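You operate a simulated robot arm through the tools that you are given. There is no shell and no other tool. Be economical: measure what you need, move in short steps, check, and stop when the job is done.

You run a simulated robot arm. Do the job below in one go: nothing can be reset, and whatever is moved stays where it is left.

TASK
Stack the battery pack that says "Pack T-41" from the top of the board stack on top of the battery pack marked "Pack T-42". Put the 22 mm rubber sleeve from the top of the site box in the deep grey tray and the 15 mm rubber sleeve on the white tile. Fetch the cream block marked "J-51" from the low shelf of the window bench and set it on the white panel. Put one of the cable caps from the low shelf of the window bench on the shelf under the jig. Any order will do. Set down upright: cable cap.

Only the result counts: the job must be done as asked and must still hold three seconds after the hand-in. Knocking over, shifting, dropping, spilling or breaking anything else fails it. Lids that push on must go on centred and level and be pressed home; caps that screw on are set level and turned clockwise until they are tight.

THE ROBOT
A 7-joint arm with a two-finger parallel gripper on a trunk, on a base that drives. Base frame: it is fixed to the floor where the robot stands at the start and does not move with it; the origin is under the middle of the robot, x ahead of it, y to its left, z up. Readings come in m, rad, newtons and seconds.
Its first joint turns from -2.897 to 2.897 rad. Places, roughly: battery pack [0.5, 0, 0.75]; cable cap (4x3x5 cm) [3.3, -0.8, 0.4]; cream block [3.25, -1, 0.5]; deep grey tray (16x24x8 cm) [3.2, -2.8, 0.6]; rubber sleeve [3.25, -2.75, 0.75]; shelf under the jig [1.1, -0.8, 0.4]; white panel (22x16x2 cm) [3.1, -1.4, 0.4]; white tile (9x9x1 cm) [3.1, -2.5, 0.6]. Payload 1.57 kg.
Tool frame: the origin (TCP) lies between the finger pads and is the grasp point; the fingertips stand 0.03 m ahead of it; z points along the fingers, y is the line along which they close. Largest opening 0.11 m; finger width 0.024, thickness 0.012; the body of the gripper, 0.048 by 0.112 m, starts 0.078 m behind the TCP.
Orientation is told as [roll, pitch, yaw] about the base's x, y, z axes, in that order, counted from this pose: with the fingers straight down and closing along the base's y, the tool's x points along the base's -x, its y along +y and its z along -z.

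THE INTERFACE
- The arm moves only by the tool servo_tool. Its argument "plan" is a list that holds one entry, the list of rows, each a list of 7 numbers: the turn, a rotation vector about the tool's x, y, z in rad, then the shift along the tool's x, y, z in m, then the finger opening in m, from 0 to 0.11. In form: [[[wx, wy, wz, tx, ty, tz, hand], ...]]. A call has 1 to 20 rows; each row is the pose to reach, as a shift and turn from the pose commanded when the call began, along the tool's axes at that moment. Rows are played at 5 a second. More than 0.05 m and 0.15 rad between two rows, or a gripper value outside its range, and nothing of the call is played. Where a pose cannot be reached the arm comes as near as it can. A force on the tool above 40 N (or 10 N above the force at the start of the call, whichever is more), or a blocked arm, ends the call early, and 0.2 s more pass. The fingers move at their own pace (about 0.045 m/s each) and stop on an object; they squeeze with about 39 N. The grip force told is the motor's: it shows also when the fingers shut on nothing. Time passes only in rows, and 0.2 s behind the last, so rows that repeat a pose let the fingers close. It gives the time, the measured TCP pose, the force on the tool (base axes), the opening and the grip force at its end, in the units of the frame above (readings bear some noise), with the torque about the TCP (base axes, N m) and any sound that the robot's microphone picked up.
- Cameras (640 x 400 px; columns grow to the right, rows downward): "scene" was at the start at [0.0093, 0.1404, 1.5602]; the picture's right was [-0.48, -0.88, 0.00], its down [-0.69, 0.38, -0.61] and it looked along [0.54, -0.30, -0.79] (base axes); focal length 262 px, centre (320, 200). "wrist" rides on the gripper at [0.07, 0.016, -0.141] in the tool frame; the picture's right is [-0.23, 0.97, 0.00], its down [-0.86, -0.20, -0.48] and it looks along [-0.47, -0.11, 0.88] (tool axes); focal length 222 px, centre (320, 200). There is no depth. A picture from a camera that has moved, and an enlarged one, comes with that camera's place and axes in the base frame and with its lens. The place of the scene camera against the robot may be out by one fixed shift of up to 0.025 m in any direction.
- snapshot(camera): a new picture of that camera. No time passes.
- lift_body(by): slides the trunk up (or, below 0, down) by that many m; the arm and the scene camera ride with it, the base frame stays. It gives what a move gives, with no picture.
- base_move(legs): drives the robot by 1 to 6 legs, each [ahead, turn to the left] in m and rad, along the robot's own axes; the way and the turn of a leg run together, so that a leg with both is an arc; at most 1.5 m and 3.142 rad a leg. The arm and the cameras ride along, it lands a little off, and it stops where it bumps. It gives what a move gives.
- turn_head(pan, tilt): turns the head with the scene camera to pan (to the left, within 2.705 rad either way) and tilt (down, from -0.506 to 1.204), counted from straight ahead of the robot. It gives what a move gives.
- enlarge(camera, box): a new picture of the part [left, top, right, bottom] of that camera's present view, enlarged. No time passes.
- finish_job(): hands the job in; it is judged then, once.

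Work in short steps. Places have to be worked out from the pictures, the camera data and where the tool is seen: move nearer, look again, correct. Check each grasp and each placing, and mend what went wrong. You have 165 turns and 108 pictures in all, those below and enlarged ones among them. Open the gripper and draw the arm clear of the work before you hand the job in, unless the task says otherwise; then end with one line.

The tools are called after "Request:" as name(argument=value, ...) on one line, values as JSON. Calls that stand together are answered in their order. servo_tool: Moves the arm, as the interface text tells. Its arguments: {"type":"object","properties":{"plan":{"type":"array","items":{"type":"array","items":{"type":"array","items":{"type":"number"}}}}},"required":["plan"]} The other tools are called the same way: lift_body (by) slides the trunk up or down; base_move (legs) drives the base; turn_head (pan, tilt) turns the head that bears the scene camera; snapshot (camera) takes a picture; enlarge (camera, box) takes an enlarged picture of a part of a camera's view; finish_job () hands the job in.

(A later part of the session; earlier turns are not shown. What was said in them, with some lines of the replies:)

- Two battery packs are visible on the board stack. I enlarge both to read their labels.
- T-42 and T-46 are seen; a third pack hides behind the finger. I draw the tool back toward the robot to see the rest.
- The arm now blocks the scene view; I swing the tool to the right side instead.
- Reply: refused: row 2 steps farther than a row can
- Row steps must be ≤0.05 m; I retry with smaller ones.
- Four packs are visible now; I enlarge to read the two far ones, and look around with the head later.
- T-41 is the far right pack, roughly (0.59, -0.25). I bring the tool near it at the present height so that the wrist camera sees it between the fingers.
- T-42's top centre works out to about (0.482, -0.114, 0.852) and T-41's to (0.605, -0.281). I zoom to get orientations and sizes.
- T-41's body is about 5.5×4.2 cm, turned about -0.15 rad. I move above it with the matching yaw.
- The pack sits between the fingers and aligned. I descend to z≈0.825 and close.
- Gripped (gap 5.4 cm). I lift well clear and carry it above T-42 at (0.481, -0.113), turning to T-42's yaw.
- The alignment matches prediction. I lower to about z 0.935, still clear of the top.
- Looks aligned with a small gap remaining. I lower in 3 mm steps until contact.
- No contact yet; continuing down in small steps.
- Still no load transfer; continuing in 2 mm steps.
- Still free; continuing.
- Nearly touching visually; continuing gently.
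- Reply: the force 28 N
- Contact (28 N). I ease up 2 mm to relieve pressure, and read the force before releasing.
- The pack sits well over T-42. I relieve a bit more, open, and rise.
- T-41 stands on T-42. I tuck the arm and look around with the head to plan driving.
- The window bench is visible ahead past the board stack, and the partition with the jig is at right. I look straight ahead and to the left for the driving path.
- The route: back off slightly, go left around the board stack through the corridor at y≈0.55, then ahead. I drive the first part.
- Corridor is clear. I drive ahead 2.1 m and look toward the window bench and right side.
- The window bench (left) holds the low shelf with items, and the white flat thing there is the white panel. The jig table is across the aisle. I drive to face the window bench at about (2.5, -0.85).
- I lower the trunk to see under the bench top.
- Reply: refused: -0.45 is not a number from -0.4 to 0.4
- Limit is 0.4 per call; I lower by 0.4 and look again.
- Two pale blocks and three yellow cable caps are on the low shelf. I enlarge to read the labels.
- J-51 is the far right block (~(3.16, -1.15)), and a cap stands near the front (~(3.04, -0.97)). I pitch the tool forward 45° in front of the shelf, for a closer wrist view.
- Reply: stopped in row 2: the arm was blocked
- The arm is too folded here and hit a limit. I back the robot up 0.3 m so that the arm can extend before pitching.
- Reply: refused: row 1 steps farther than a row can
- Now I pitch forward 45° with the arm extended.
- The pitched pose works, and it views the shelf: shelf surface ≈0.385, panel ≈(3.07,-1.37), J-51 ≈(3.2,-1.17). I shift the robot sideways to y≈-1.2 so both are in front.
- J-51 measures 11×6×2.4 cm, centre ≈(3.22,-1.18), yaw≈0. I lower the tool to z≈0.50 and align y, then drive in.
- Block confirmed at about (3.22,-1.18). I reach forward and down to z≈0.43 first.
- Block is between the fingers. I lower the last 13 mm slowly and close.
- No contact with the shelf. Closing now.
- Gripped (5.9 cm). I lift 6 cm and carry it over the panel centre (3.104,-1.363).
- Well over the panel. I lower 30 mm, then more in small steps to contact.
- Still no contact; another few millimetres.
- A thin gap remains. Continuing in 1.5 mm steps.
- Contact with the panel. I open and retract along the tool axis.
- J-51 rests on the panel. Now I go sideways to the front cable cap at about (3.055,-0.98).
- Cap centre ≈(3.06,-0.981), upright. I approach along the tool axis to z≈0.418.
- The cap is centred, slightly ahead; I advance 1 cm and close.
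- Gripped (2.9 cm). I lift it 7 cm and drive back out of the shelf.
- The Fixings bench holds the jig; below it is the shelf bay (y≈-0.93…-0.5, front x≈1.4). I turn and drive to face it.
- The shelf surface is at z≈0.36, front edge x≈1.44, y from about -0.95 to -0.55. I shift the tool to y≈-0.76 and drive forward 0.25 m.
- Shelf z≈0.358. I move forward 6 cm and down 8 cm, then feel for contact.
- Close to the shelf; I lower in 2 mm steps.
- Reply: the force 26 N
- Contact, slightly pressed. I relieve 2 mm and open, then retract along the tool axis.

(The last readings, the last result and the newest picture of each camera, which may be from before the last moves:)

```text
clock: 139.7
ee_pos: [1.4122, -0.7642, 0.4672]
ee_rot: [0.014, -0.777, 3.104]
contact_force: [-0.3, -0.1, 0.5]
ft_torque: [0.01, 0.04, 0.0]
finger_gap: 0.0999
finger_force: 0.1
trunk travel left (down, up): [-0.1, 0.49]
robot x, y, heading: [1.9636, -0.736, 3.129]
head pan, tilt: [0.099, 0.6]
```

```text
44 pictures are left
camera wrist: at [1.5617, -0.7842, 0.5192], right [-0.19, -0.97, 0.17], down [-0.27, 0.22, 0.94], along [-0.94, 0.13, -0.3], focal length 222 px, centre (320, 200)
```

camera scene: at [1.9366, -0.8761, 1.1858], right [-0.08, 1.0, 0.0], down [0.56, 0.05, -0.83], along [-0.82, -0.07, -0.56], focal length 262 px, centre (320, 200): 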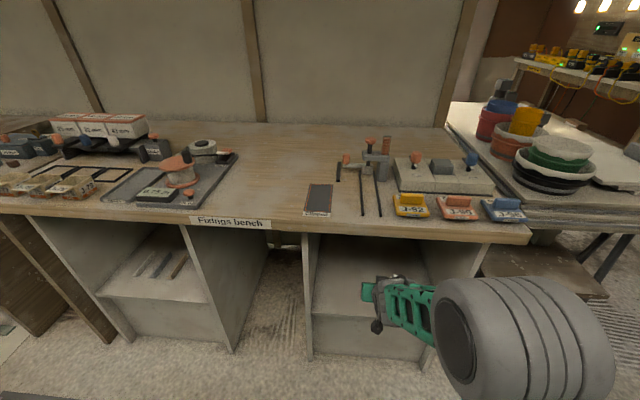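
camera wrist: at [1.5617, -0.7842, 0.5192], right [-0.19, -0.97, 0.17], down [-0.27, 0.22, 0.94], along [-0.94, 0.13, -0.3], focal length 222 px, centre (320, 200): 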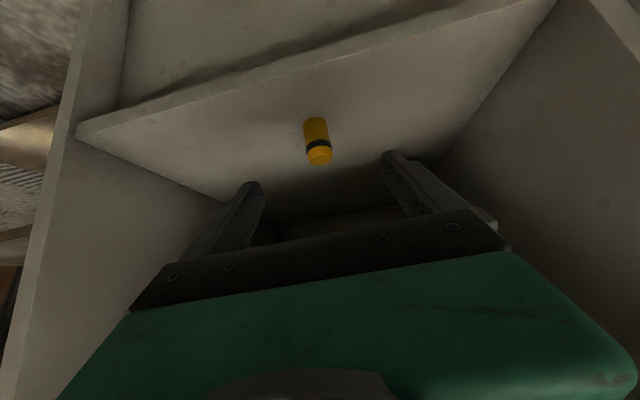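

The cap stands upright on the shelf. I back out, turn toward -y and look at the far end of the aisle.

Request:
base_move(legs=[[-0.3, 0], [0, 1.571]])

Request:
lift_body(by=0.4)

Request:
turn_head(pan=0.35, tilt=0.5)

Request:
snapshot(camera="scene")

```text
clock: 145.6
ee_pos: [2.2939, -1.2911, 0.4682]
ee_rot: [0.014, -0.778, -1.608]
contact_force: [-0.1, 0.3, 0.5]
ft_torque: [-0.02, 0.02, -0.01]
finger_gap: 0.1001
finger_force: 0.0
trunk travel left (down, up): [-0.1, 0.49]
robot x, y, heading: [2.266, -0.7415, -1.577]
head pan, tilt: [0.099, 0.6]
```

```text
clock: 149.4
ee_pos: [2.2954, -1.2901, 0.8675]
ee_rot: [0.015, -0.778, -1.608]
contact_force: [0.6, -0.6, 0.3]
ft_torque: [-0.01, 0.0, -0.05]
finger_gap: 0.1
finger_force: 0.1
trunk travel left (down, up): [-0.5, 0.09]
robot x, y, heading: [2.2646, -0.7388, -1.586]
head pan, tilt: [0.099, 0.6]
```

```text
clock: 150.2
ee_pos: [2.2953, -1.2905, 0.869]
ee_rot: [0.015, -0.779, -1.609]
contact_force: [-0.2, 0.2, -0.1]
ft_torque: [0.0, 0.01, 0.0]
finger_gap: 0.1003
finger_force: 0.1
trunk travel left (down, up): [-0.5, 0.09]
robot x, y, heading: [2.2639, -0.7404, -1.584]
head pan, tilt: [0.351, 0.499]
```

```text
43 pictures are left
camera scene: at [2.453, -0.7456, 1.5949], right [-0.94, -0.33, 0.0], down [-0.16, 0.45, -0.88], along [0.29, -0.83, -0.48], focal length 262 px, centre (320, 200)
```

scene: 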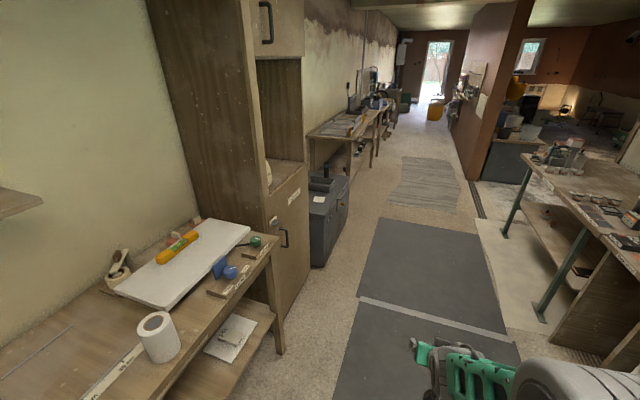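

The grey site box stands beyond the tall cabinet (front ≈ x 3.07, y≈-2.4 to -3). I drive to face it.

Request:
base_move(legs=[[1.3, 0], [0.6, 0], [0, 1.585]])

Request:
turn_head(pan=0.0, tilt=0.75)

Request:
snapshot(camera="scene")

```text
clock: 163.5
ee_pos: [2.7925, -2.6071, 0.8681]
ee_rot: [0.015, -0.778, -0.028]
contact_force: [0.0, -0.6, 0.7]
ft_torque: [0.03, -0.01, -0.05]
finger_gap: 0.1
finger_force: 0.1
trunk travel left (down, up): [-0.5, 0.09]
robot x, y, heading: [2.2389, -2.6421, -0.006]
head pan, tilt: [0.351, 0.499]
```

```text
clock: 164.3
ee_pos: [2.793, -2.6063, 0.8679]
ee_rot: [0.013, -0.777, -0.029]
contact_force: [0.1, 0.3, -0.5]
ft_torque: [-0.01, 0.04, -0.02]
finger_gap: 0.0998
finger_force: 0.0
trunk travel left (down, up): [-0.5, 0.09]
robot x, y, heading: [2.2371, -2.6446, 0.001]
head pan, tilt: [0.0, 0.75]
```

```text
42 pictures are left
camera scene: at [2.2694, -2.465, 1.573], right [0.0, -1.0, 0.0], down [-0.68, 0.0, -0.73], along [0.73, 0.0, -0.68], focal length 262 px, centre (320, 200)
```

scene: 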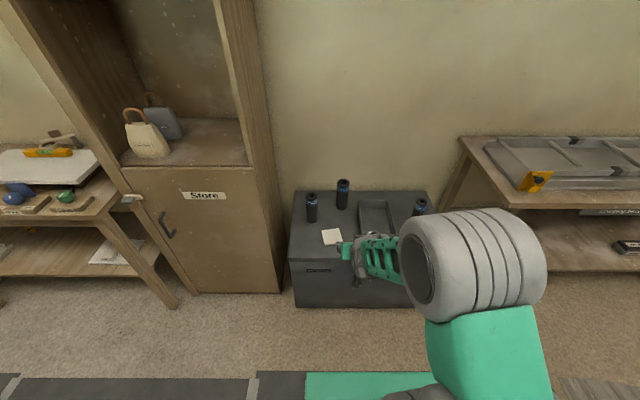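

Tile, tray and several dark sleeves are on the site box. I level the tool back to vertical and zoom.

Request:
servo_tool(plan=[[[0, 0.13, 0, 0, 0, 0, 0.1], [0, 0.26, 0, 0, 0, 0, 0.1], [0, 0.39, 0, 0, 0, 0, 0.1], [0, 0.52, 0, 0, 0, 0, 0.1], [0, 0.65, 0, 0, 0, 0, 0.1], [0, 0.777, 0, 0, 0, 0, 0.1], [0, 0.777, 0, 0.05, 0, 0, 0.1]]])

Request:
enlarge(camera="scene", box=[280, 160, 460, 310])

Request:
snapshot(camera="wrist")

```text
clock: 165.9
ee_pos: [2.7568, -2.6035, 0.8332]
ee_rot: [0.011, 0.001, -0.018]
contact_force: [0.2, 0.1, -0.6]
ft_torque: [-0.02, -0.02, -0.02]
finger_gap: 0.0999
finger_force: 0.0
trunk travel left (down, up): [-0.5, 0.09]
robot x, y, heading: [2.2426, -2.6399, 0.003]
head pan, tilt: [0.0, 0.75]
```

```text
2.67 times, centred on (370, 235) of scene
camera zoom: at [2.2697, -2.465, 1.573], right [0.0, -1.0, 0.0], down [-0.68, 0.0, -0.73], along [0.73, 0.0, -0.68], focal length 698 px, centre (187, 107)
```

zoom: 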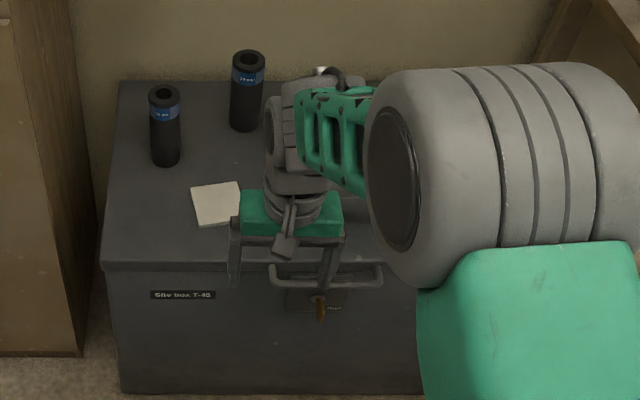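

```text
40 pictures are left
camera wrist: at [2.6884, -2.5879, 0.9743], right [0.24, 0.97, 0.01], down [0.85, -0.22, 0.48], along [0.46, -0.11, -0.88], focal length 222 px, centre (320, 200)
```

wrist: 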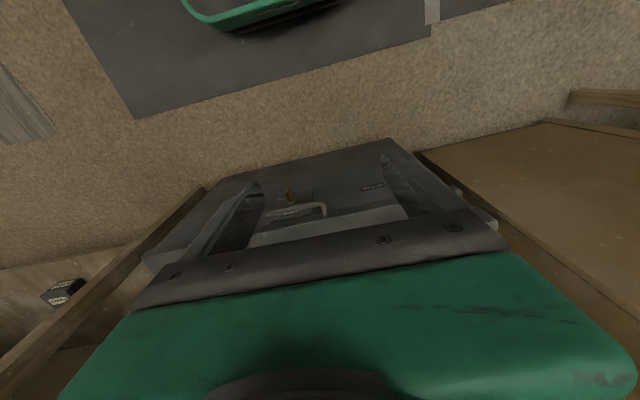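

The arm blocks the view; I swing it to the right.

Request:
servo_tool(plan=[[[0, 0, 0, 0.02, -0.04, -0.02, 0.1], [0, 0, 0, 0.04, -0.08, -0.04, 0.1], [0, 0, 0, 0.06, -0.12, -0.05, 0.1], [0, 0, 0, 0.08, -0.16, -0.05, 0.1], [0, 0, 0, 0.1, -0.2, -0.05, 0.1], [0, 0, 0, 0.13, -0.24, -0.05, 0.1], [0, 0, 0, 0.16, -0.28, -0.05, 0.1], [0, 0, 0, 0.19, -0.31, -0.05, 0.1]]])

Request:
enlarge(camera="scene", box=[280, 160, 460, 310])

```text
clock: 167.8
ee_pos: [2.5605, -2.9125, 0.879]
ee_rot: [0.009, -0.002, -0.017]
contact_force: [0.7, 0.3, -0.2]
ft_torque: [0.04, 0.0, 0.03]
finger_gap: 0.1002
finger_force: 0.1
trunk travel left (down, up): [-0.5, 0.09]
robot x, y, heading: [2.2381, -2.6425, -0.005]
head pan, tilt: [0.0, 0.75]
```

```text
2.67 times, centred on (370, 235) of scene
camera zoom: at [2.2693, -2.4653, 1.573], right [0.0, -1.0, 0.0], down [-0.68, 0.0, -0.73], along [0.73, 0.0, -0.68], focal length 698 px, centre (187, 107)
```

zoom: 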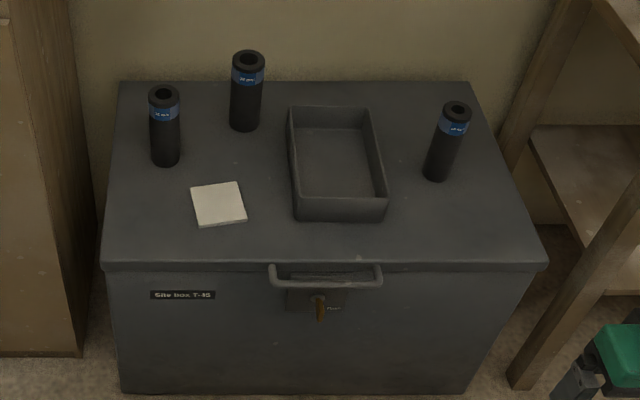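

Three sleeves, the tile and the tray are visible. I enlarge the labels.

Request:
enlarge(camera="scene", box=[300, 172, 360, 212])

Request:
enlarge(camera="scene", box=[395, 180, 440, 215])

```text
10.00 times, centred on (330, 192) of scene
camera zoom: at [2.2693, -2.4653, 1.573], right [0.0, -1.0, 0.0], down [-0.68, 0.0, -0.73], along [0.73, 0.0, -0.68], focal length 2616 px, centre (220, 280)
```

zoom: 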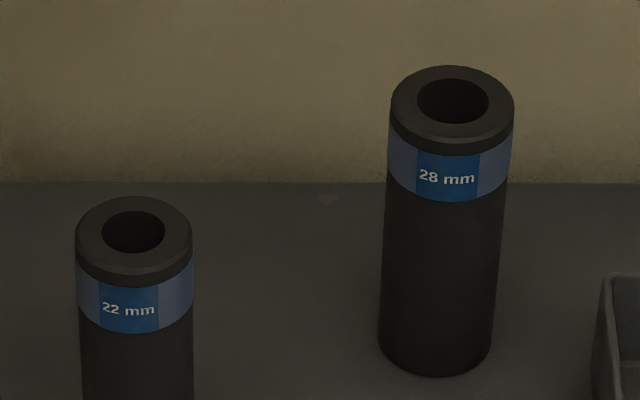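

```text
11.43 times, centred on (418, 198) of scene
camera zoom: at [2.2693, -2.4653, 1.573], right [0.0, -1.0, 0.0], down [-0.68, 0.0, -0.73], along [0.73, 0.0, -0.68], focal length 2990 px, centre (-794, 229)
```

zoom: 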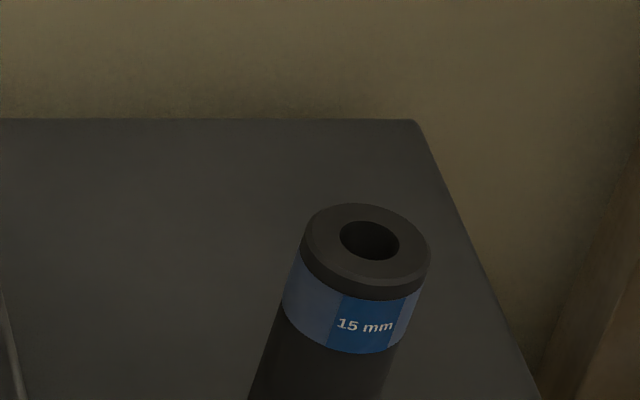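

Labels: 22 mm left, 28 mm back (leave), 15 mm right. I drive 0.35 m closer and look with the wrist camera over the 22 mm sleeve.

Request:
base_move(legs=[[0.35, 0]])

Request:
servo_tool(plan=[[[0, 0, 0, 0, 0.045, -0.04, 0.1], [0, 0, 0, 0, 0.09, -0.08, 0.1], [0, 0, 0, 0, 0.14, -0.08, 0.1], [0, 0, 0, 0, 0.185, -0.08, 0.1], [0, 0, 0, 0, 0.23, -0.08, 0.1], [0, 0, 0, 0, 0.275, -0.08, 0.1], [0, 0, 0, 0, 0.32, -0.08, 0.1], [0, 0, 0, 0, 0.365, -0.08, 0.1], [0, 0, 0, 0, 0.41, -0.08, 0.1], [0, 0, 0, 0, 0.45, -0.08, 0.1], [0, 0, 0, 0, 0.45, -0.08, 0.1]]])

Request:
snapshot(camera="wrist")

```text
clock: 170.0
ee_pos: [2.9115, -2.9126, 0.8782]
ee_rot: [0.011, -0.002, -0.017]
contact_force: [0.0, -0.3, 0.4]
ft_torque: [-0.02, 0.01, 0.01]
finger_gap: 0.1003
finger_force: 0.1
trunk travel left (down, up): [-0.5, 0.09]
robot x, y, heading: [2.5893, -2.641, -0.003]
head pan, tilt: [0.0, 0.75]
```

```text
refused: row 1 steps farther than a row can; nothing moved
```

```text
36 pictures are left
camera wrist: at [2.8424, -2.8966, 1.0202], right [0.24, 0.97, 0.01], down [0.85, -0.22, 0.48], along [0.47, -0.11, -0.88], focal length 222 px, centre (320, 200)
```

wrist: 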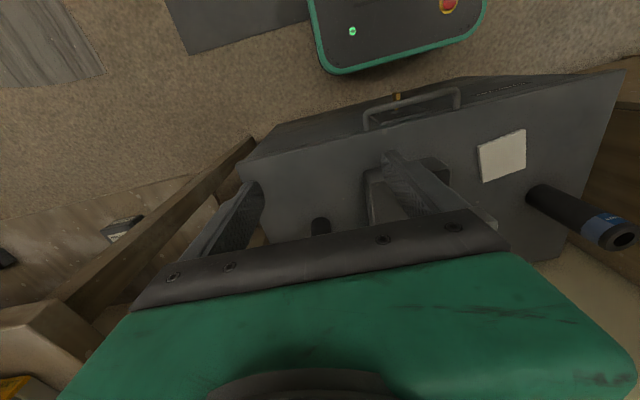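

Sleeve tops come out at z≈0.735, box top ≈0.57. The arm is already near the 15 mm sleeve at (3.15,-2.955), so I do it first: I move nearer above it.

Request:
servo_tool(plan=[[[0, 0, 0, -0.04, -0.01, -0.015, 0.1], [0, 0, 0, -0.08, -0.02, -0.02, 0.1], [0, 0, 0, -0.12, -0.035, -0.02, 0.1], [0, 0, 0, -0.15, -0.043, -0.02, 0.1], [0, 0, 0, -0.15, -0.043, -0.02, 0.1]]])

Request:
snapshot(camera="wrist")

```text
clock: 171.2
ee_pos: [3.0603, -2.9578, 0.8974]
ee_rot: [0.011, -0.002, -0.017]
contact_force: [0.2, 0.1, 0.7]
ft_torque: [-0.01, 0.02, 0.01]
finger_gap: 0.1003
finger_force: 0.0
trunk travel left (down, up): [-0.5, 0.09]
robot x, y, heading: [2.5898, -2.644, -0.001]
head pan, tilt: [0.0, 0.75]
```

```text
35 pictures are left
camera wrist: at [2.9917, -2.9416, 1.0395], right [0.24, 0.97, 0.01], down [0.85, -0.22, 0.48], along [0.47, -0.11, -0.88], focal length 222 px, centre (320, 200)
```

wrist: 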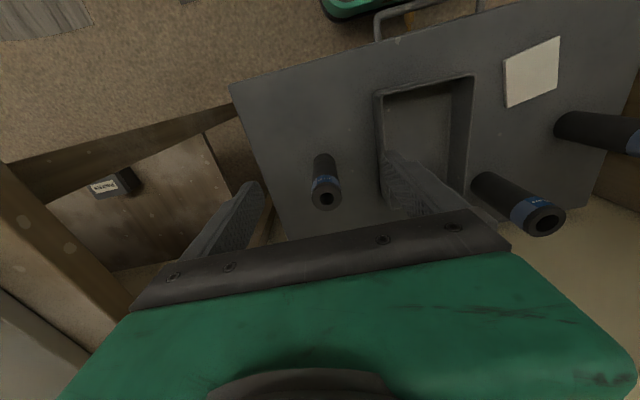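

15 mm sleeve pinned at (3.155,-2.971). I move over it, descend to z≈0.69 and check.

Request:
servo_tool(plan=[[[0, 0, 0, -0.04, -0.005, 0, 0.1], [0, 0, 0, -0.08, -0.01, 0.01, 0.1], [0, 0, 0, -0.0952, -0.0114, 0.05, 0.1], [0, 0, 0, -0.0952, -0.0114, 0.09, 0.1], [0, 0, 0, -0.0952, -0.0114, 0.11, 0.1], [0, 0, 0, -0.0952, -0.0114, 0.11, 0.1]]])

Request:
snapshot(camera="wrist")

```text
clock: 172.6
ee_pos: [3.1571, -2.9702, 0.7892]
ee_rot: [0.01, -0.002, -0.016]
contact_force: [-0.1, 0.8, -0.2]
ft_torque: [0.03, 0.01, 0.0]
finger_gap: 0.1001
finger_force: 0.1
trunk travel left (down, up): [-0.5, 0.09]
robot x, y, heading: [2.5923, -2.6433, -0.002]
head pan, tilt: [0.0, 0.75]
```

```text
34 pictures are left
camera wrist: at [3.0873, -2.9544, 0.9305], right [0.24, 0.97, 0.01], down [0.85, -0.22, 0.48], along [0.47, -0.11, -0.88], focal length 222 px, centre (320, 200)
```

wrist: 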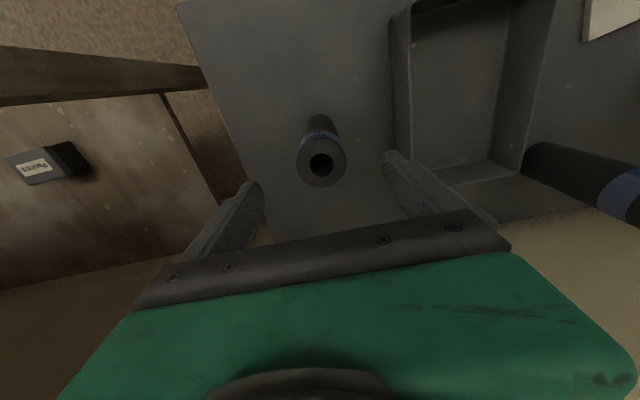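

Centred. Descend 10 cm and close.

Request:
servo_tool(plan=[[[0, 0, 0, 0.002, 0.001, 0.04, 0.1], [0, 0, 0, 0.002, 0.001, 0.08, 0.1], [0, 0, 0, 0.002, 0.001, 0.1, 0.1], [0, 0, 0, 0.002, 0.001, 0.1, 0.07], [0, 0, 0, 0.002, 0.001, 0.1, 0.04], [0, 0, 0, 0.002, 0.001, 0.1, 0.03], [0, 0, 0, 0.002, 0.001, 0.1, 0.03], [0, 0, 0, 0.002, 0.001, 0.1, 0.03]]])

Request:
servo_tool(plan=[[[0, 0, 0, 0, 0, -0.04, 0.03], [0, 0, 0, 0, 0, -0.08, 0.03], [0, 0, 0, 0, 0, -0.12, 0.03], [0, 0, 0, 0, 0, -0.16, 0.03], [0, 0, 0, 0, 0, -0.19, 0.03], [0, 0, 0, 0, 0, -0.19, 0.03]]])

Request:
snapshot(camera="wrist")

```text
clock: 174.4
ee_pos: [3.1535, -2.968, 0.6884]
ee_rot: [0.011, -0.002, -0.017]
contact_force: [0.1, -0.5, 0.7]
ft_torque: [-0.07, -0.01, -0.02]
finger_gap: 0.0486
finger_force: 30.0
trunk travel left (down, up): [-0.5, 0.09]
robot x, y, heading: [2.5888, -2.6403, 0.002]
head pan, tilt: [0.0, 0.75]
```

```text
clock: 175.8
ee_pos: [3.1539, -2.9698, 0.8787]
ee_rot: [0.009, -0.004, -0.018]
contact_force: [-0.4, 0.5, -0.1]
ft_torque: [0.01, 0.03, -0.03]
finger_gap: 0.0487
finger_force: 38.9
trunk travel left (down, up): [-0.5, 0.09]
robot x, y, heading: [2.5895, -2.6457, -0.008]
head pan, tilt: [0.0, 0.75]
```

```text
33 pictures are left
camera wrist: at [3.0839, -2.9538, 1.0198], right [0.24, 0.97, 0.01], down [0.85, -0.22, 0.48], along [0.47, -0.11, -0.88], focal length 222 px, centre (320, 200)
```

wrist: 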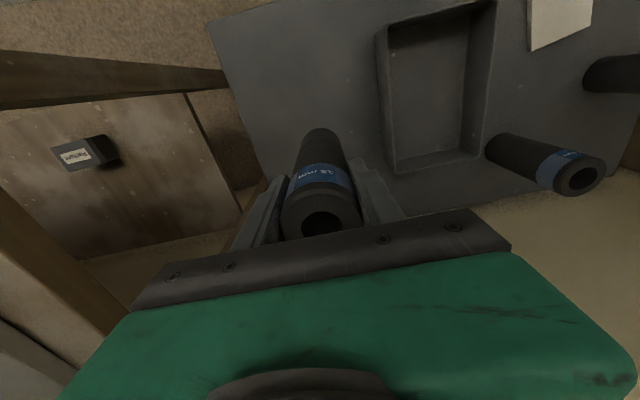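

Lifted. I carry it at this height to above the tile (≈(3.07,-2.55)).

Request:
servo_tool(plan=[[[0, 0, 0, 0.03, 0.02, -0.01, 0.03], [0, 0, 0, 0.06, 0.05, -0.01, 0.03], [0, 0, 0, 0.08, 0.09, -0.01, 0.03], [0, 0, 0, 0.091, 0.135, -0.01, 0.03], [0, 0, 0, 0.091, 0.18, -0.01, 0.03], [0, 0, 0, 0.091, 0.225, -0.01, 0.03], [0, 0, 0, 0.091, 0.27, -0.01, 0.03], [0, 0, 0, 0.091, 0.315, -0.01, 0.03], [0, 0, 0, 0.091, 0.36, -0.01, 0.03], [0, 0, 0, 0.091, 0.4, -0.01, 0.03], [0, 0, 0, 0.091, 0.4186, -0.01, 0.03], [0, 0, 0, 0.091, 0.4186, -0.01, 0.03]]])

Request:
snapshot(camera="wrist")

Request:
snapshot(camera="scene")

```text
clock: 178.4
ee_pos: [3.0704, -2.5499, 0.8934]
ee_rot: [0.01, -0.002, -0.018]
contact_force: [0.4, -0.8, -0.1]
ft_torque: [-0.04, 0.01, 0.02]
finger_gap: 0.0485
finger_force: 39.5
trunk travel left (down, up): [-0.5, 0.09]
robot x, y, heading: [2.5913, -2.6436, -0.002]
head pan, tilt: [0.0, 0.75]
```

```text
32 pictures are left
camera wrist: at [3.0009, -2.5339, 1.0344], right [0.24, 0.97, 0.01], down [0.85, -0.22, 0.48], along [0.47, -0.11, -0.88], focal length 222 px, centre (320, 200)
```

wrist: 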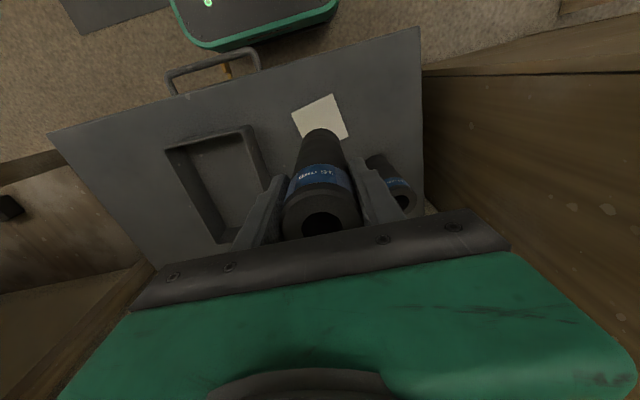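

```text
31 pictures are left
camera scene: at [2.6185, -2.4664, 1.5729], right [0.0, -1.0, 0.0], down [-0.68, 0.0, -0.73], along [0.73, 0.0, -0.68], focal length 262 px, centre (320, 200)
```

scene: 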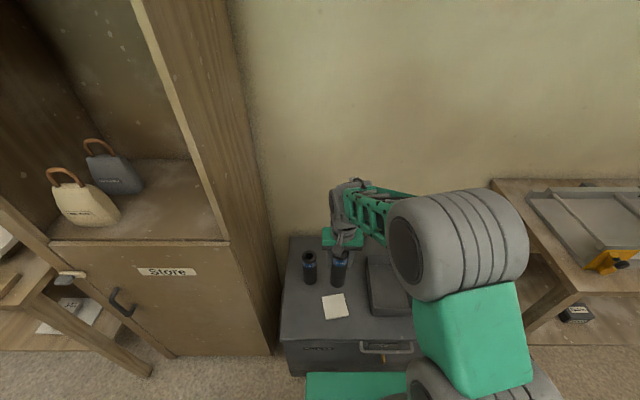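

Tile centre ≈(3.075,-2.546), nearly below. I lower to just above it, then feel for contact.

Request:
servo_tool(plan=[[[0, 0, 0, -0.004, 0.003, 0.04, 0.03], [0, 0, 0, -0.004, 0.003, 0.08, 0.03], [0, 0, 0, -0.004, 0.003, 0.12, 0.03], [0, 0, 0, -0.004, 0.003, 0.16, 0.03], [0, 0, 0, -0.004, 0.003, 0.18, 0.03], [0, 0, 0, -0.004, 0.003, 0.187, 0.03], [0, 0, 0, -0.004, 0.003, 0.187, 0.03]]])

Request:
snapshot(camera="wrist")

```text
clock: 180.0
ee_pos: [3.0749, -2.5447, 0.7059]
ee_rot: [0.01, -0.003, -0.018]
contact_force: [0.2, -0.1, -0.2]
ft_torque: [0.04, 0.0, 0.0]
finger_gap: 0.0482
finger_force: 39.0
trunk travel left (down, up): [-0.5, 0.09]
robot x, y, heading: [2.5882, -2.645, -0.008]
head pan, tilt: [0.0, 0.75]
```

```text
30 pictures are left
camera wrist: at [3.0052, -2.5292, 0.8472], right [0.24, 0.97, 0.01], down [0.85, -0.22, 0.48], along [0.47, -0.11, -0.88], focal length 222 px, centre (320, 200)
```

wrist: 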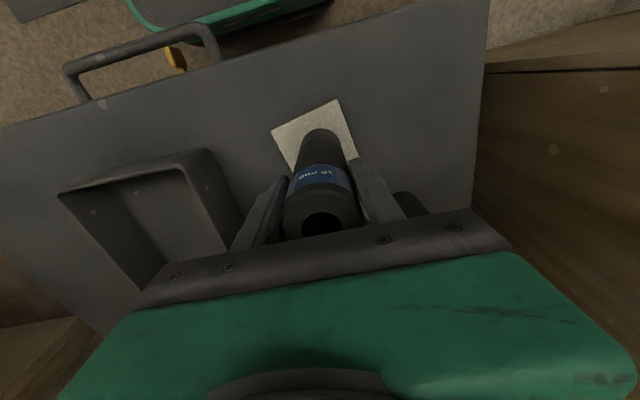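

Centred over the tile. Lowering in small steps.

Request:
servo_tool(plan=[[[0, 0, 0, 0, 0, 0.002, 0.03], [0, 0, 0, 0, 0, 0.004, 0.03], [0, 0, 0, 0, 0, 0.006, 0.03], [0, 0, 0, 0, 0, 0.006, 0.03]]])

Request:
servo_tool(plan=[[[0, 0, 0, 0, 0, 0.001, 0.03], [0, 0, 0, 0, 0, 0.0025, 0.03], [0, 0, 0, 0, 0, 0.0025, 0.03]]])

```text
clock: 181.0
ee_pos: [3.0745, -2.5449, 0.701]
ee_rot: [0.01, -0.003, -0.018]
contact_force: [-0.6, 0.0, 0.4]
ft_torque: [-0.04, -0.01, -0.02]
finger_gap: 0.0488
finger_force: 39.1
trunk travel left (down, up): [-0.5, 0.09]
robot x, y, heading: [2.5907, -2.6453, -0.004]
head pan, tilt: [0.0, 0.75]
```

```text
clock: 181.8
ee_pos: [3.0745, -2.5458, 0.6991]
ee_rot: [0.01, -0.004, -0.018]
contact_force: [-2.5, 0.2, 9.9]
ft_torque: [-0.13, 0.2, -0.05]
finger_gap: 0.0485
finger_force: 39.1
trunk travel left (down, up): [-0.5, 0.09]
robot x, y, heading: [2.5913, -2.6382, -0.001]
head pan, tilt: [0.0, 0.75]
```

Contact at about 10 N. Release and rise straight up.

Request:
servo_tool(plan=[[[0, 0, 0, 0, 0, -0.0005, 0.03], [0, 0, 0, 0, 0, -0.0005, 0.05], [0, 0, 0, 0, 0, -0.0005, 0.07], [0, 0, 0, 0, 0, -0.0005, 0.085], [0, 0, 0, 0, 0, -0.0005, 0.085], [0, 0, 0, 0, 0, -0.03, 0.085], [0, 0, 0, 0, 0, -0.07, 0.085], [0, 0, 0, 0, 0, -0.11, 0.085], [0, 0, 0, 0, 0, -0.15, 0.09], [0, 0, 0, 0, 0, -0.19, 0.1]]])

Request:
snapshot(camera="wrist")

```text
clock: 184.0
ee_pos: [3.0749, -2.549, 0.8881]
ee_rot: [0.01, -0.001, -0.018]
contact_force: [-0.1, -0.8, -0.4]
ft_torque: [0.02, 0.01, -0.01]
finger_gap: 0.0998
finger_force: 0.1
trunk travel left (down, up): [-0.5, 0.09]
robot x, y, heading: [2.5888, -2.6465, -0.005]
head pan, tilt: [0.0, 0.75]
```

```text
29 pictures are left
camera wrist: at [3.0057, -2.532, 1.0288], right [0.24, 0.97, 0.01], down [0.85, -0.22, 0.48], along [0.46, -0.11, -0.88], focal length 222 px, centre (320, 200)
```

wrist: 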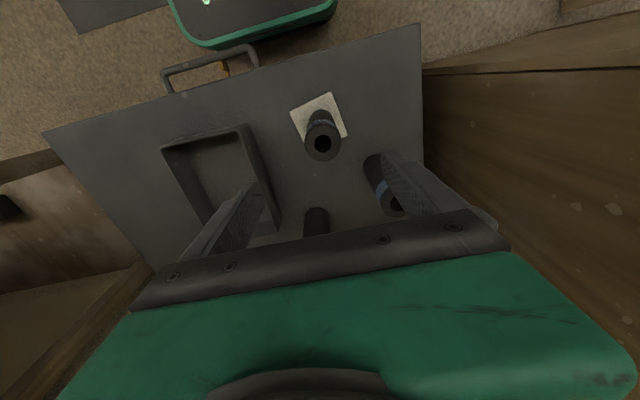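

15 mm sleeve stands on the tile. Next I move toward the 22 mm sleeve, approx (3.185,-2.445), for a view.

Request:
servo_tool(plan=[[[0, 0, 0, -0.02, 0.035, -0.01, 0.1], [0, 0, 0, -0.04, 0.07, -0.01, 0.09], [0, 0, 0, -0.053, 0.1, -0.01, 0.085], [0, 0, 0, -0.053, 0.1, -0.01, 0.085]]])

Request:
snapshot(camera="wrist")

```text
clock: 185.0
ee_pos: [3.1279, -2.4483, 0.8999]
ee_rot: [0.01, -0.002, -0.017]
contact_force: [0.4, 0.2, 0.0]
ft_torque: [0.01, 0.02, -0.04]
finger_gap: 0.0852
finger_force: 0.2
trunk travel left (down, up): [-0.5, 0.09]
robot x, y, heading: [2.5905, -2.6403, 0.001]
head pan, tilt: [0.0, 0.75]
```

```text
28 pictures are left
camera wrist: at [3.0598, -2.432, 1.0397], right [0.24, 0.97, 0.01], down [0.85, -0.22, 0.48], along [0.47, -0.11, -0.88], focal length 222 px, centre (320, 200)
```

wrist: 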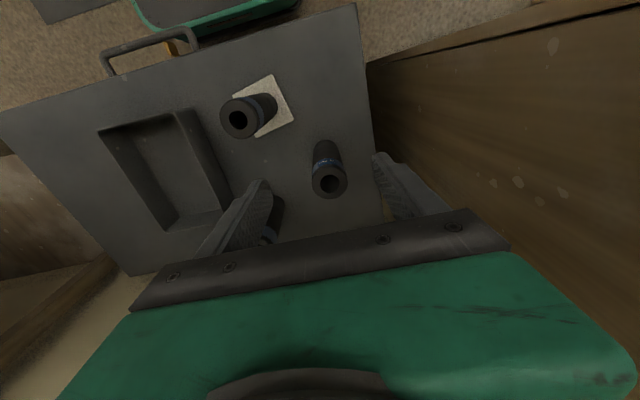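

22 mm sleeve at (3.196,-2.448). I move over it and descend to z≈0.70, then close.

Request:
servo_tool(plan=[[[0, 0, 0, -0.035, 0, 0, 0.085], [0, 0, 0, -0.068, 0.001, 0, 0.085], [0, 0, 0, -0.068, 0.001, 0.04, 0.085], [0, 0, 0, -0.068, 0.001, 0.08, 0.085], [0, 0, 0, -0.068, 0.001, 0.11, 0.085], [0, 0, 0, -0.068, 0.001, 0.11, 0.085]]])

Request:
snapshot(camera="wrist")

```text
clock: 186.4
ee_pos: [3.1962, -2.4483, 0.7884]
ee_rot: [0.01, 0.001, -0.017]
contact_force: [0.5, -0.4, -0.2]
ft_torque: [0.02, -0.02, 0.0]
finger_gap: 0.0851
finger_force: 0.1
trunk travel left (down, up): [-0.5, 0.09]
robot x, y, heading: [2.5896, -2.6469, -0.003]
head pan, tilt: [0.0, 0.75]
```

```text
27 pictures are left
camera wrist: at [3.128, -2.4321, 0.9287], right [0.24, 0.97, 0.01], down [0.85, -0.22, 0.48], along [0.47, -0.11, -0.88], focal length 222 px, centre (320, 200)
```

wrist: 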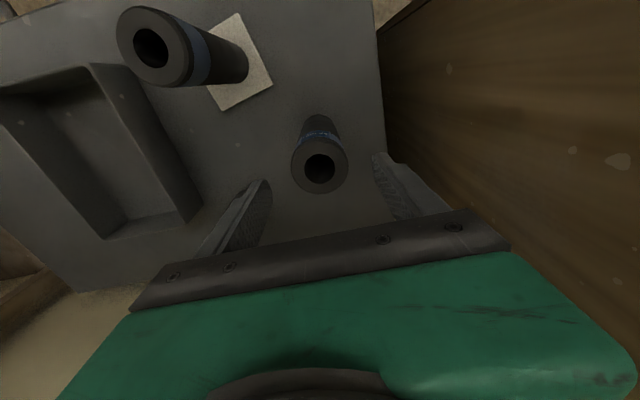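

Centred; descend 8.8 cm, close, then lift.

Request:
servo_tool(plan=[[[0, 0, 0, -0.002, 0, 0.04, 0.085], [0, 0, 0, -0.002, 0, 0.07, 0.085], [0, 0, 0, -0.002, 0, 0.088, 0.085], [0, 0, 0, -0.002, 0, 0.088, 0.06], [0, 0, 0, -0.002, 0, 0.088, 0.03], [0, 0, 0, -0.002, 0, 0.088, 0.03], [0, 0, 0, -0.002, 0, 0.088, 0.03], [0, 0, 0, -0.002, 0, 0.088, 0.03]]])

Request:
servo_tool(plan=[[[0, 0, 0, 0, 0, -0.04, 0.03], [0, 0, 0, 0, 0, -0.08, 0.03], [0, 0, 0, 0, 0, -0.12, 0.03], [0, 0, 0, 0, 0, -0.16, 0.03], [0, 0, 0, 0, 0, -0.2, 0.03], [0, 0, 0, 0, 0, -0.23, 0.03], [0, 0, 0, 0, 0, -0.23, 0.03]]])

Request:
snapshot(camera="wrist")

```text
clock: 188.2
ee_pos: [3.1987, -2.4454, 0.6993]
ee_rot: [0.012, -0.002, -0.019]
contact_force: [-0.8, 0.0, 1.6]
ft_torque: [-0.13, -0.01, 0.03]
finger_gap: 0.0553
finger_force: 38.9
trunk travel left (down, up): [-0.5, 0.09]
robot x, y, heading: [2.5868, -2.6429, -0.004]
head pan, tilt: [0.0, 0.75]
```

```text
clock: 189.8
ee_pos: [3.1977, -2.4489, 0.9313]
ee_rot: [0.011, -0.001, -0.017]
contact_force: [0.7, 0.4, -0.4]
ft_torque: [-0.03, -0.04, -0.03]
finger_gap: 0.0551
finger_force: 38.5
trunk travel left (down, up): [-0.5, 0.09]
robot x, y, heading: [2.5922, -2.6444, -0.003]
head pan, tilt: [0.0, 0.75]
```

```text
26 pictures are left
camera wrist: at [3.1289, -2.4325, 1.0725], right [0.24, 0.97, 0.01], down [0.85, -0.22, 0.48], along [0.46, -0.11, -0.88], focal length 222 px, centre (320, 200)
```

wrist: 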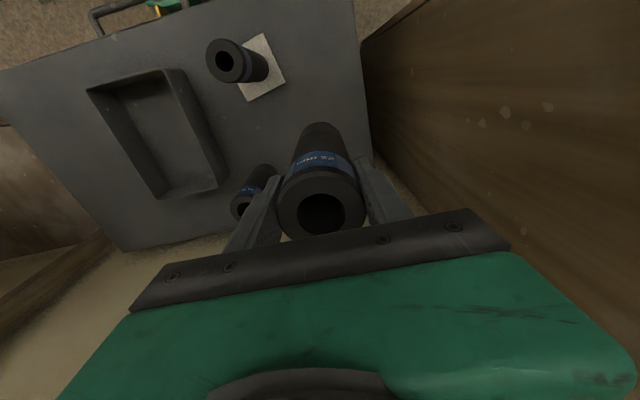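

Lifted. Tray centre ≈(3.16,-2.742). I carry it there.

Request:
servo_tool(plan=[[[0, 0, 0, 0.02, -0.03, 0, 0.03], [0, 0, 0, 0.04, -0.07, 0, 0.03], [0, 0, 0, 0.043, -0.115, 0, 0.03], [0, 0, 0, 0.043, -0.16, 0, 0.03], [0, 0, 0, 0.043, -0.205, 0, 0.03], [0, 0, 0, 0.043, -0.25, 0, 0.03], [0, 0, 0, 0.043, -0.285, 0, 0.03], [0, 0, 0, 0.043, -0.294, 0, 0.03], [0, 0, 0, 0.043, -0.294, 0, 0.03]]])

Request:
snapshot(camera="wrist")

```text
clock: 191.8
ee_pos: [3.1501, -2.7425, 0.9275]
ee_rot: [0.011, 0.001, -0.016]
contact_force: [0.3, 0.5, 0.2]
ft_torque: [0.06, 0.0, 0.0]
finger_gap: 0.0553
finger_force: 39.0
trunk travel left (down, up): [-0.5, 0.09]
robot x, y, heading: [2.5896, -2.6444, -0.002]
head pan, tilt: [0.0, 0.75]
```

```text
25 pictures are left
camera wrist: at [3.0812, -2.7255, 1.0689], right [0.24, 0.97, 0.01], down [0.85, -0.22, 0.48], along [0.47, -0.11, -0.88], focal length 222 px, centre (320, 200)
```

wrist: 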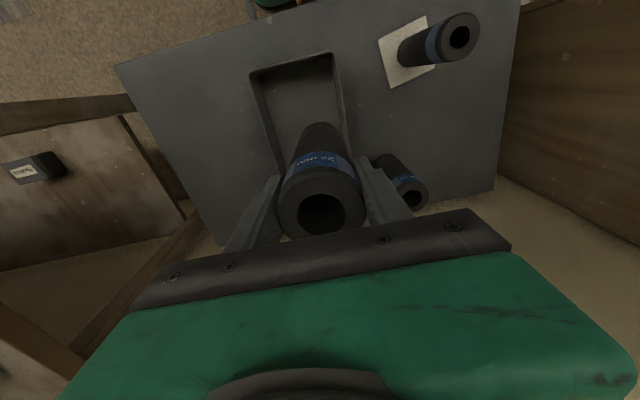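

Tray centre refined to y≈-2.755; I shift 12 mm and lower.

Request:
servo_tool(plan=[[[0, 0, 0, 0, -0.012, 0, 0.03], [0, 0, 0, 0, -0.012, 0.04, 0.03], [0, 0, 0, 0, -0.012, 0.08, 0.03], [0, 0, 0, 0, -0.012, 0.11, 0.03], [0, 0, 0, 0, -0.012, 0.125, 0.03], [0, 0, 0, 0, -0.012, 0.125, 0.03]]])

Request:
snapshot(camera="wrist")

```text
clock: 193.2
ee_pos: [3.1514, -2.7538, 0.8023]
ee_rot: [0.011, -0.001, -0.017]
contact_force: [0.5, -0.1, 0.1]
ft_torque: [0.0, 0.01, 0.0]
finger_gap: 0.055
finger_force: 38.9
trunk travel left (down, up): [-0.5, 0.09]
robot x, y, heading: [2.5864, -2.6431, -0.004]
head pan, tilt: [0.0, 0.75]
```

```text
24 pictures are left
camera wrist: at [3.0817, -2.7368, 0.9435], right [0.24, 0.97, 0.01], down [0.85, -0.22, 0.48], along [0.47, -0.11, -0.88], focal length 222 px, centre (320, 200)
```

wrist: 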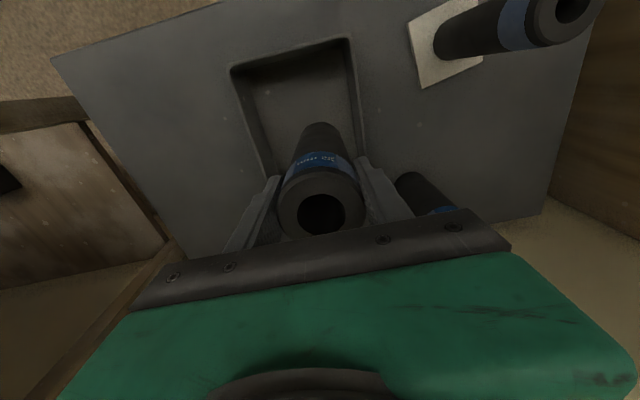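

Over the tray interior. Lower further, then feel for the floor.

Request:
servo_tool(plan=[[[0, 0, 0, 0, 0, 0.03, 0.03], [0, 0, 0, 0, 0, 0.06, 0.03], [0, 0, 0, 0, 0, 0.083, 0.03], [0, 0, 0, 0, 0, 0.088, 0.03], [0, 0, 0, 0, 0, 0.091, 0.03], [0, 0, 0, 0, 0, 0.091, 0.03]]])

Request:
servo_tool(plan=[[[0, 0, 0, 0, 0, 0.0015, 0.03], [0, 0, 0, 0, 0, 0.003, 0.03], [0, 0, 0, 0, 0, 0.003, 0.03]]])

```text
clock: 194.6
ee_pos: [3.1503, -2.7538, 0.7125]
ee_rot: [0.011, -0.001, -0.016]
contact_force: [-0.3, 0.0, -0.1]
ft_torque: [-0.01, 0.03, -0.04]
finger_gap: 0.0551
finger_force: 39.0
trunk travel left (down, up): [-0.5, 0.09]
robot x, y, heading: [2.5895, -2.642, -0.006]
head pan, tilt: [0.0, 0.75]
```

```text
clock: 195.4
ee_pos: [3.1509, -2.7522, 0.7091]
ee_rot: [0.009, -0.001, -0.017]
contact_force: [0.1, 0.1, -1.0]
ft_torque: [-0.01, 0.0, -0.02]
finger_gap: 0.0549
finger_force: 38.4
trunk travel left (down, up): [-0.5, 0.09]
robot x, y, heading: [2.5906, -2.6425, -0.005]
head pan, tilt: [0.0, 0.75]
```

Request:
servo_tool(plan=[[[0, 0, 0, 0, 0, 0.0015, 0.03], [0, 0, 0, 0, 0, 0.003, 0.03], [0, 0, 0, 0, 0, 0.003, 0.03]]])

Request:
servo_tool(plan=[[[0, 0, 0, 0, 0, 0.001, 0.03], [0, 0, 0, 0, 0, 0.002, 0.03], [0, 0, 0, 0, 0, 0.002, 0.03]]])

```text
clock: 196.2
ee_pos: [3.1516, -2.753, 0.7067]
ee_rot: [0.009, -0.002, -0.018]
contact_force: [-1.9, 1.8, 5.3]
ft_torque: [-0.06, 0.13, 0.0]
finger_gap: 0.0551
finger_force: 39.1
trunk travel left (down, up): [-0.5, 0.09]
robot x, y, heading: [2.594, -2.6397, 0.001]
head pan, tilt: [0.0, 0.75]
```

```text
clock: 197.0
ee_pos: [3.1509, -2.7515, 0.7047]
ee_rot: [0.008, -0.006, -0.016]
contact_force: [-4.0, 2.2, 26.4]
ft_torque: [-0.22, 0.42, -0.02]
finger_gap: 0.0551
finger_force: 39.3
trunk travel left (down, up): [-0.5, 0.09]
robot x, y, heading: [2.5922, -2.6431, -0.006]
head pan, tilt: [0.0, 0.75]
```

Contact with the tray floor. I relieve 2 mm, open and rise.

Request:
servo_tool(plan=[[[0, 0, 0, 0, 0, -0.002, 0.03], [0, 0, 0, 0, 0, -0.002, 0.05], [0, 0, 0, 0, 0, -0.002, 0.07], [0, 0, 0, 0, 0, -0.002, 0.085], [0, 0, 0, 0, 0, -0.002, 0.085], [0, 0, 0, 0, 0, -0.03, 0.085], [0, 0, 0, 0, 0, -0.07, 0.085], [0, 0, 0, 0, 0, -0.11, 0.085], [0, 0, 0, 0, 0, -0.15, 0.085], [0, 0, 0, 0, 0, -0.19, 0.085], [0, 0, 0, 0.04, 0, -0.2, 0.085], [0, 0, 0, 0.085, 0, -0.2, 0.085], [0, 0, 0, 0.13, 0, -0.2, 0.085]]])

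Request:
snapshot(camera="wrist")

Request:
snapshot(camera="scene")

```text
clock: 199.8
ee_pos: [3.0198, -2.7508, 0.902]
ee_rot: [0.012, -0.001, -0.018]
contact_force: [-0.1, 0.4, 0.6]
ft_torque: [-0.03, 0.0, -0.02]
finger_gap: 0.0851
finger_force: 0.1
trunk travel left (down, up): [-0.5, 0.09]
robot x, y, heading: [2.5917, -2.6438, -0.003]
head pan, tilt: [0.0, 0.75]
```

```text
23 pictures are left
camera wrist: at [2.9509, -2.7353, 1.0437], right [0.24, 0.97, 0.01], down [0.85, -0.22, 0.48], along [0.47, -0.11, -0.88], focal length 222 px, centre (320, 200)
```

wrist: 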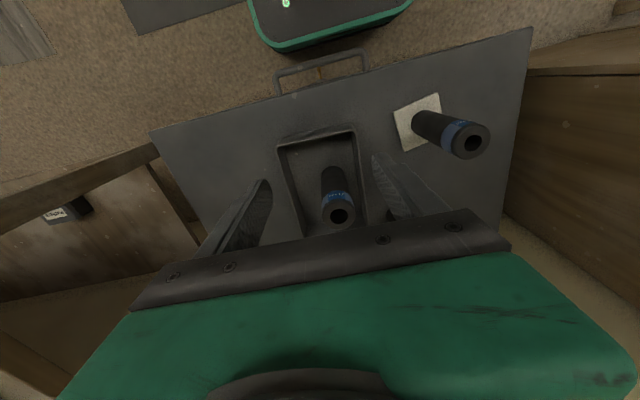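

```text
22 pictures are left
camera scene: at [2.6183, -2.4664, 1.5729], right [0.0, -1.0, 0.0], down [-0.68, 0.0, -0.73], along [0.73, 0.0, -0.68], focal length 262 px, centre (320, 200)
```

scene: 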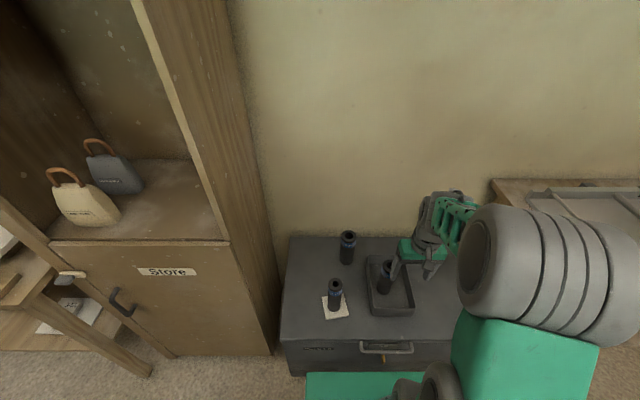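

Both sleeves stand where they should; the block on the panel is also visible. I back the robot clear of the work.

Request:
base_move(legs=[[-0.35, 0]])

Request:
turn_head(pan=0.3, tilt=0.7)

Request:
snapshot(camera="scene")

```text
clock: 202.1
ee_pos: [2.6704, -2.7502, 0.9023]
ee_rot: [0.01, -0.002, -0.019]
contact_force: [-0.4, 0.8, 0.3]
ft_torque: [-0.02, -0.01, 0.0]
finger_gap: 0.0848
finger_force: 0.0
trunk travel left (down, up): [-0.5, 0.09]
robot x, y, heading: [2.2401, -2.6407, -0.007]
head pan, tilt: [0.0, 0.75]
```

```text
clock: 202.9
ee_pos: [2.6698, -2.7514, 0.9024]
ee_rot: [0.009, -0.001, -0.019]
contact_force: [-0.1, -0.2, 0.3]
ft_torque: [-0.02, 0.03, 0.06]
finger_gap: 0.0848
finger_force: 0.0
trunk travel left (down, up): [-0.5, 0.09]
robot x, y, heading: [2.2402, -2.6428, -0.003]
head pan, tilt: [0.3, 0.7]
```

```text
21 pictures are left
camera scene: at [2.2663, -2.4398, 1.5772], right [0.29, -0.96, 0.0], down [-0.62, -0.19, -0.76], along [0.73, 0.22, -0.64], focal length 262 px, centre (320, 200)
```

scene: 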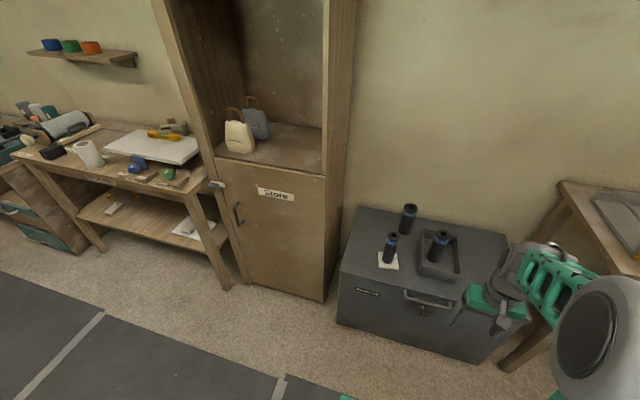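

Everything is in place, with the gripper open and the arm clear. I hand in.

Request:
finish_job()

```text
The job is handed in.
```

The job is handed in: Pack T-41 is stacked on T-42, the 22 mm sleeve is in the grey tray, the 15 mm sleeve is on the white tile, J-51 is on the white panel, and one cable cap stands upright on the shelf under the jig.
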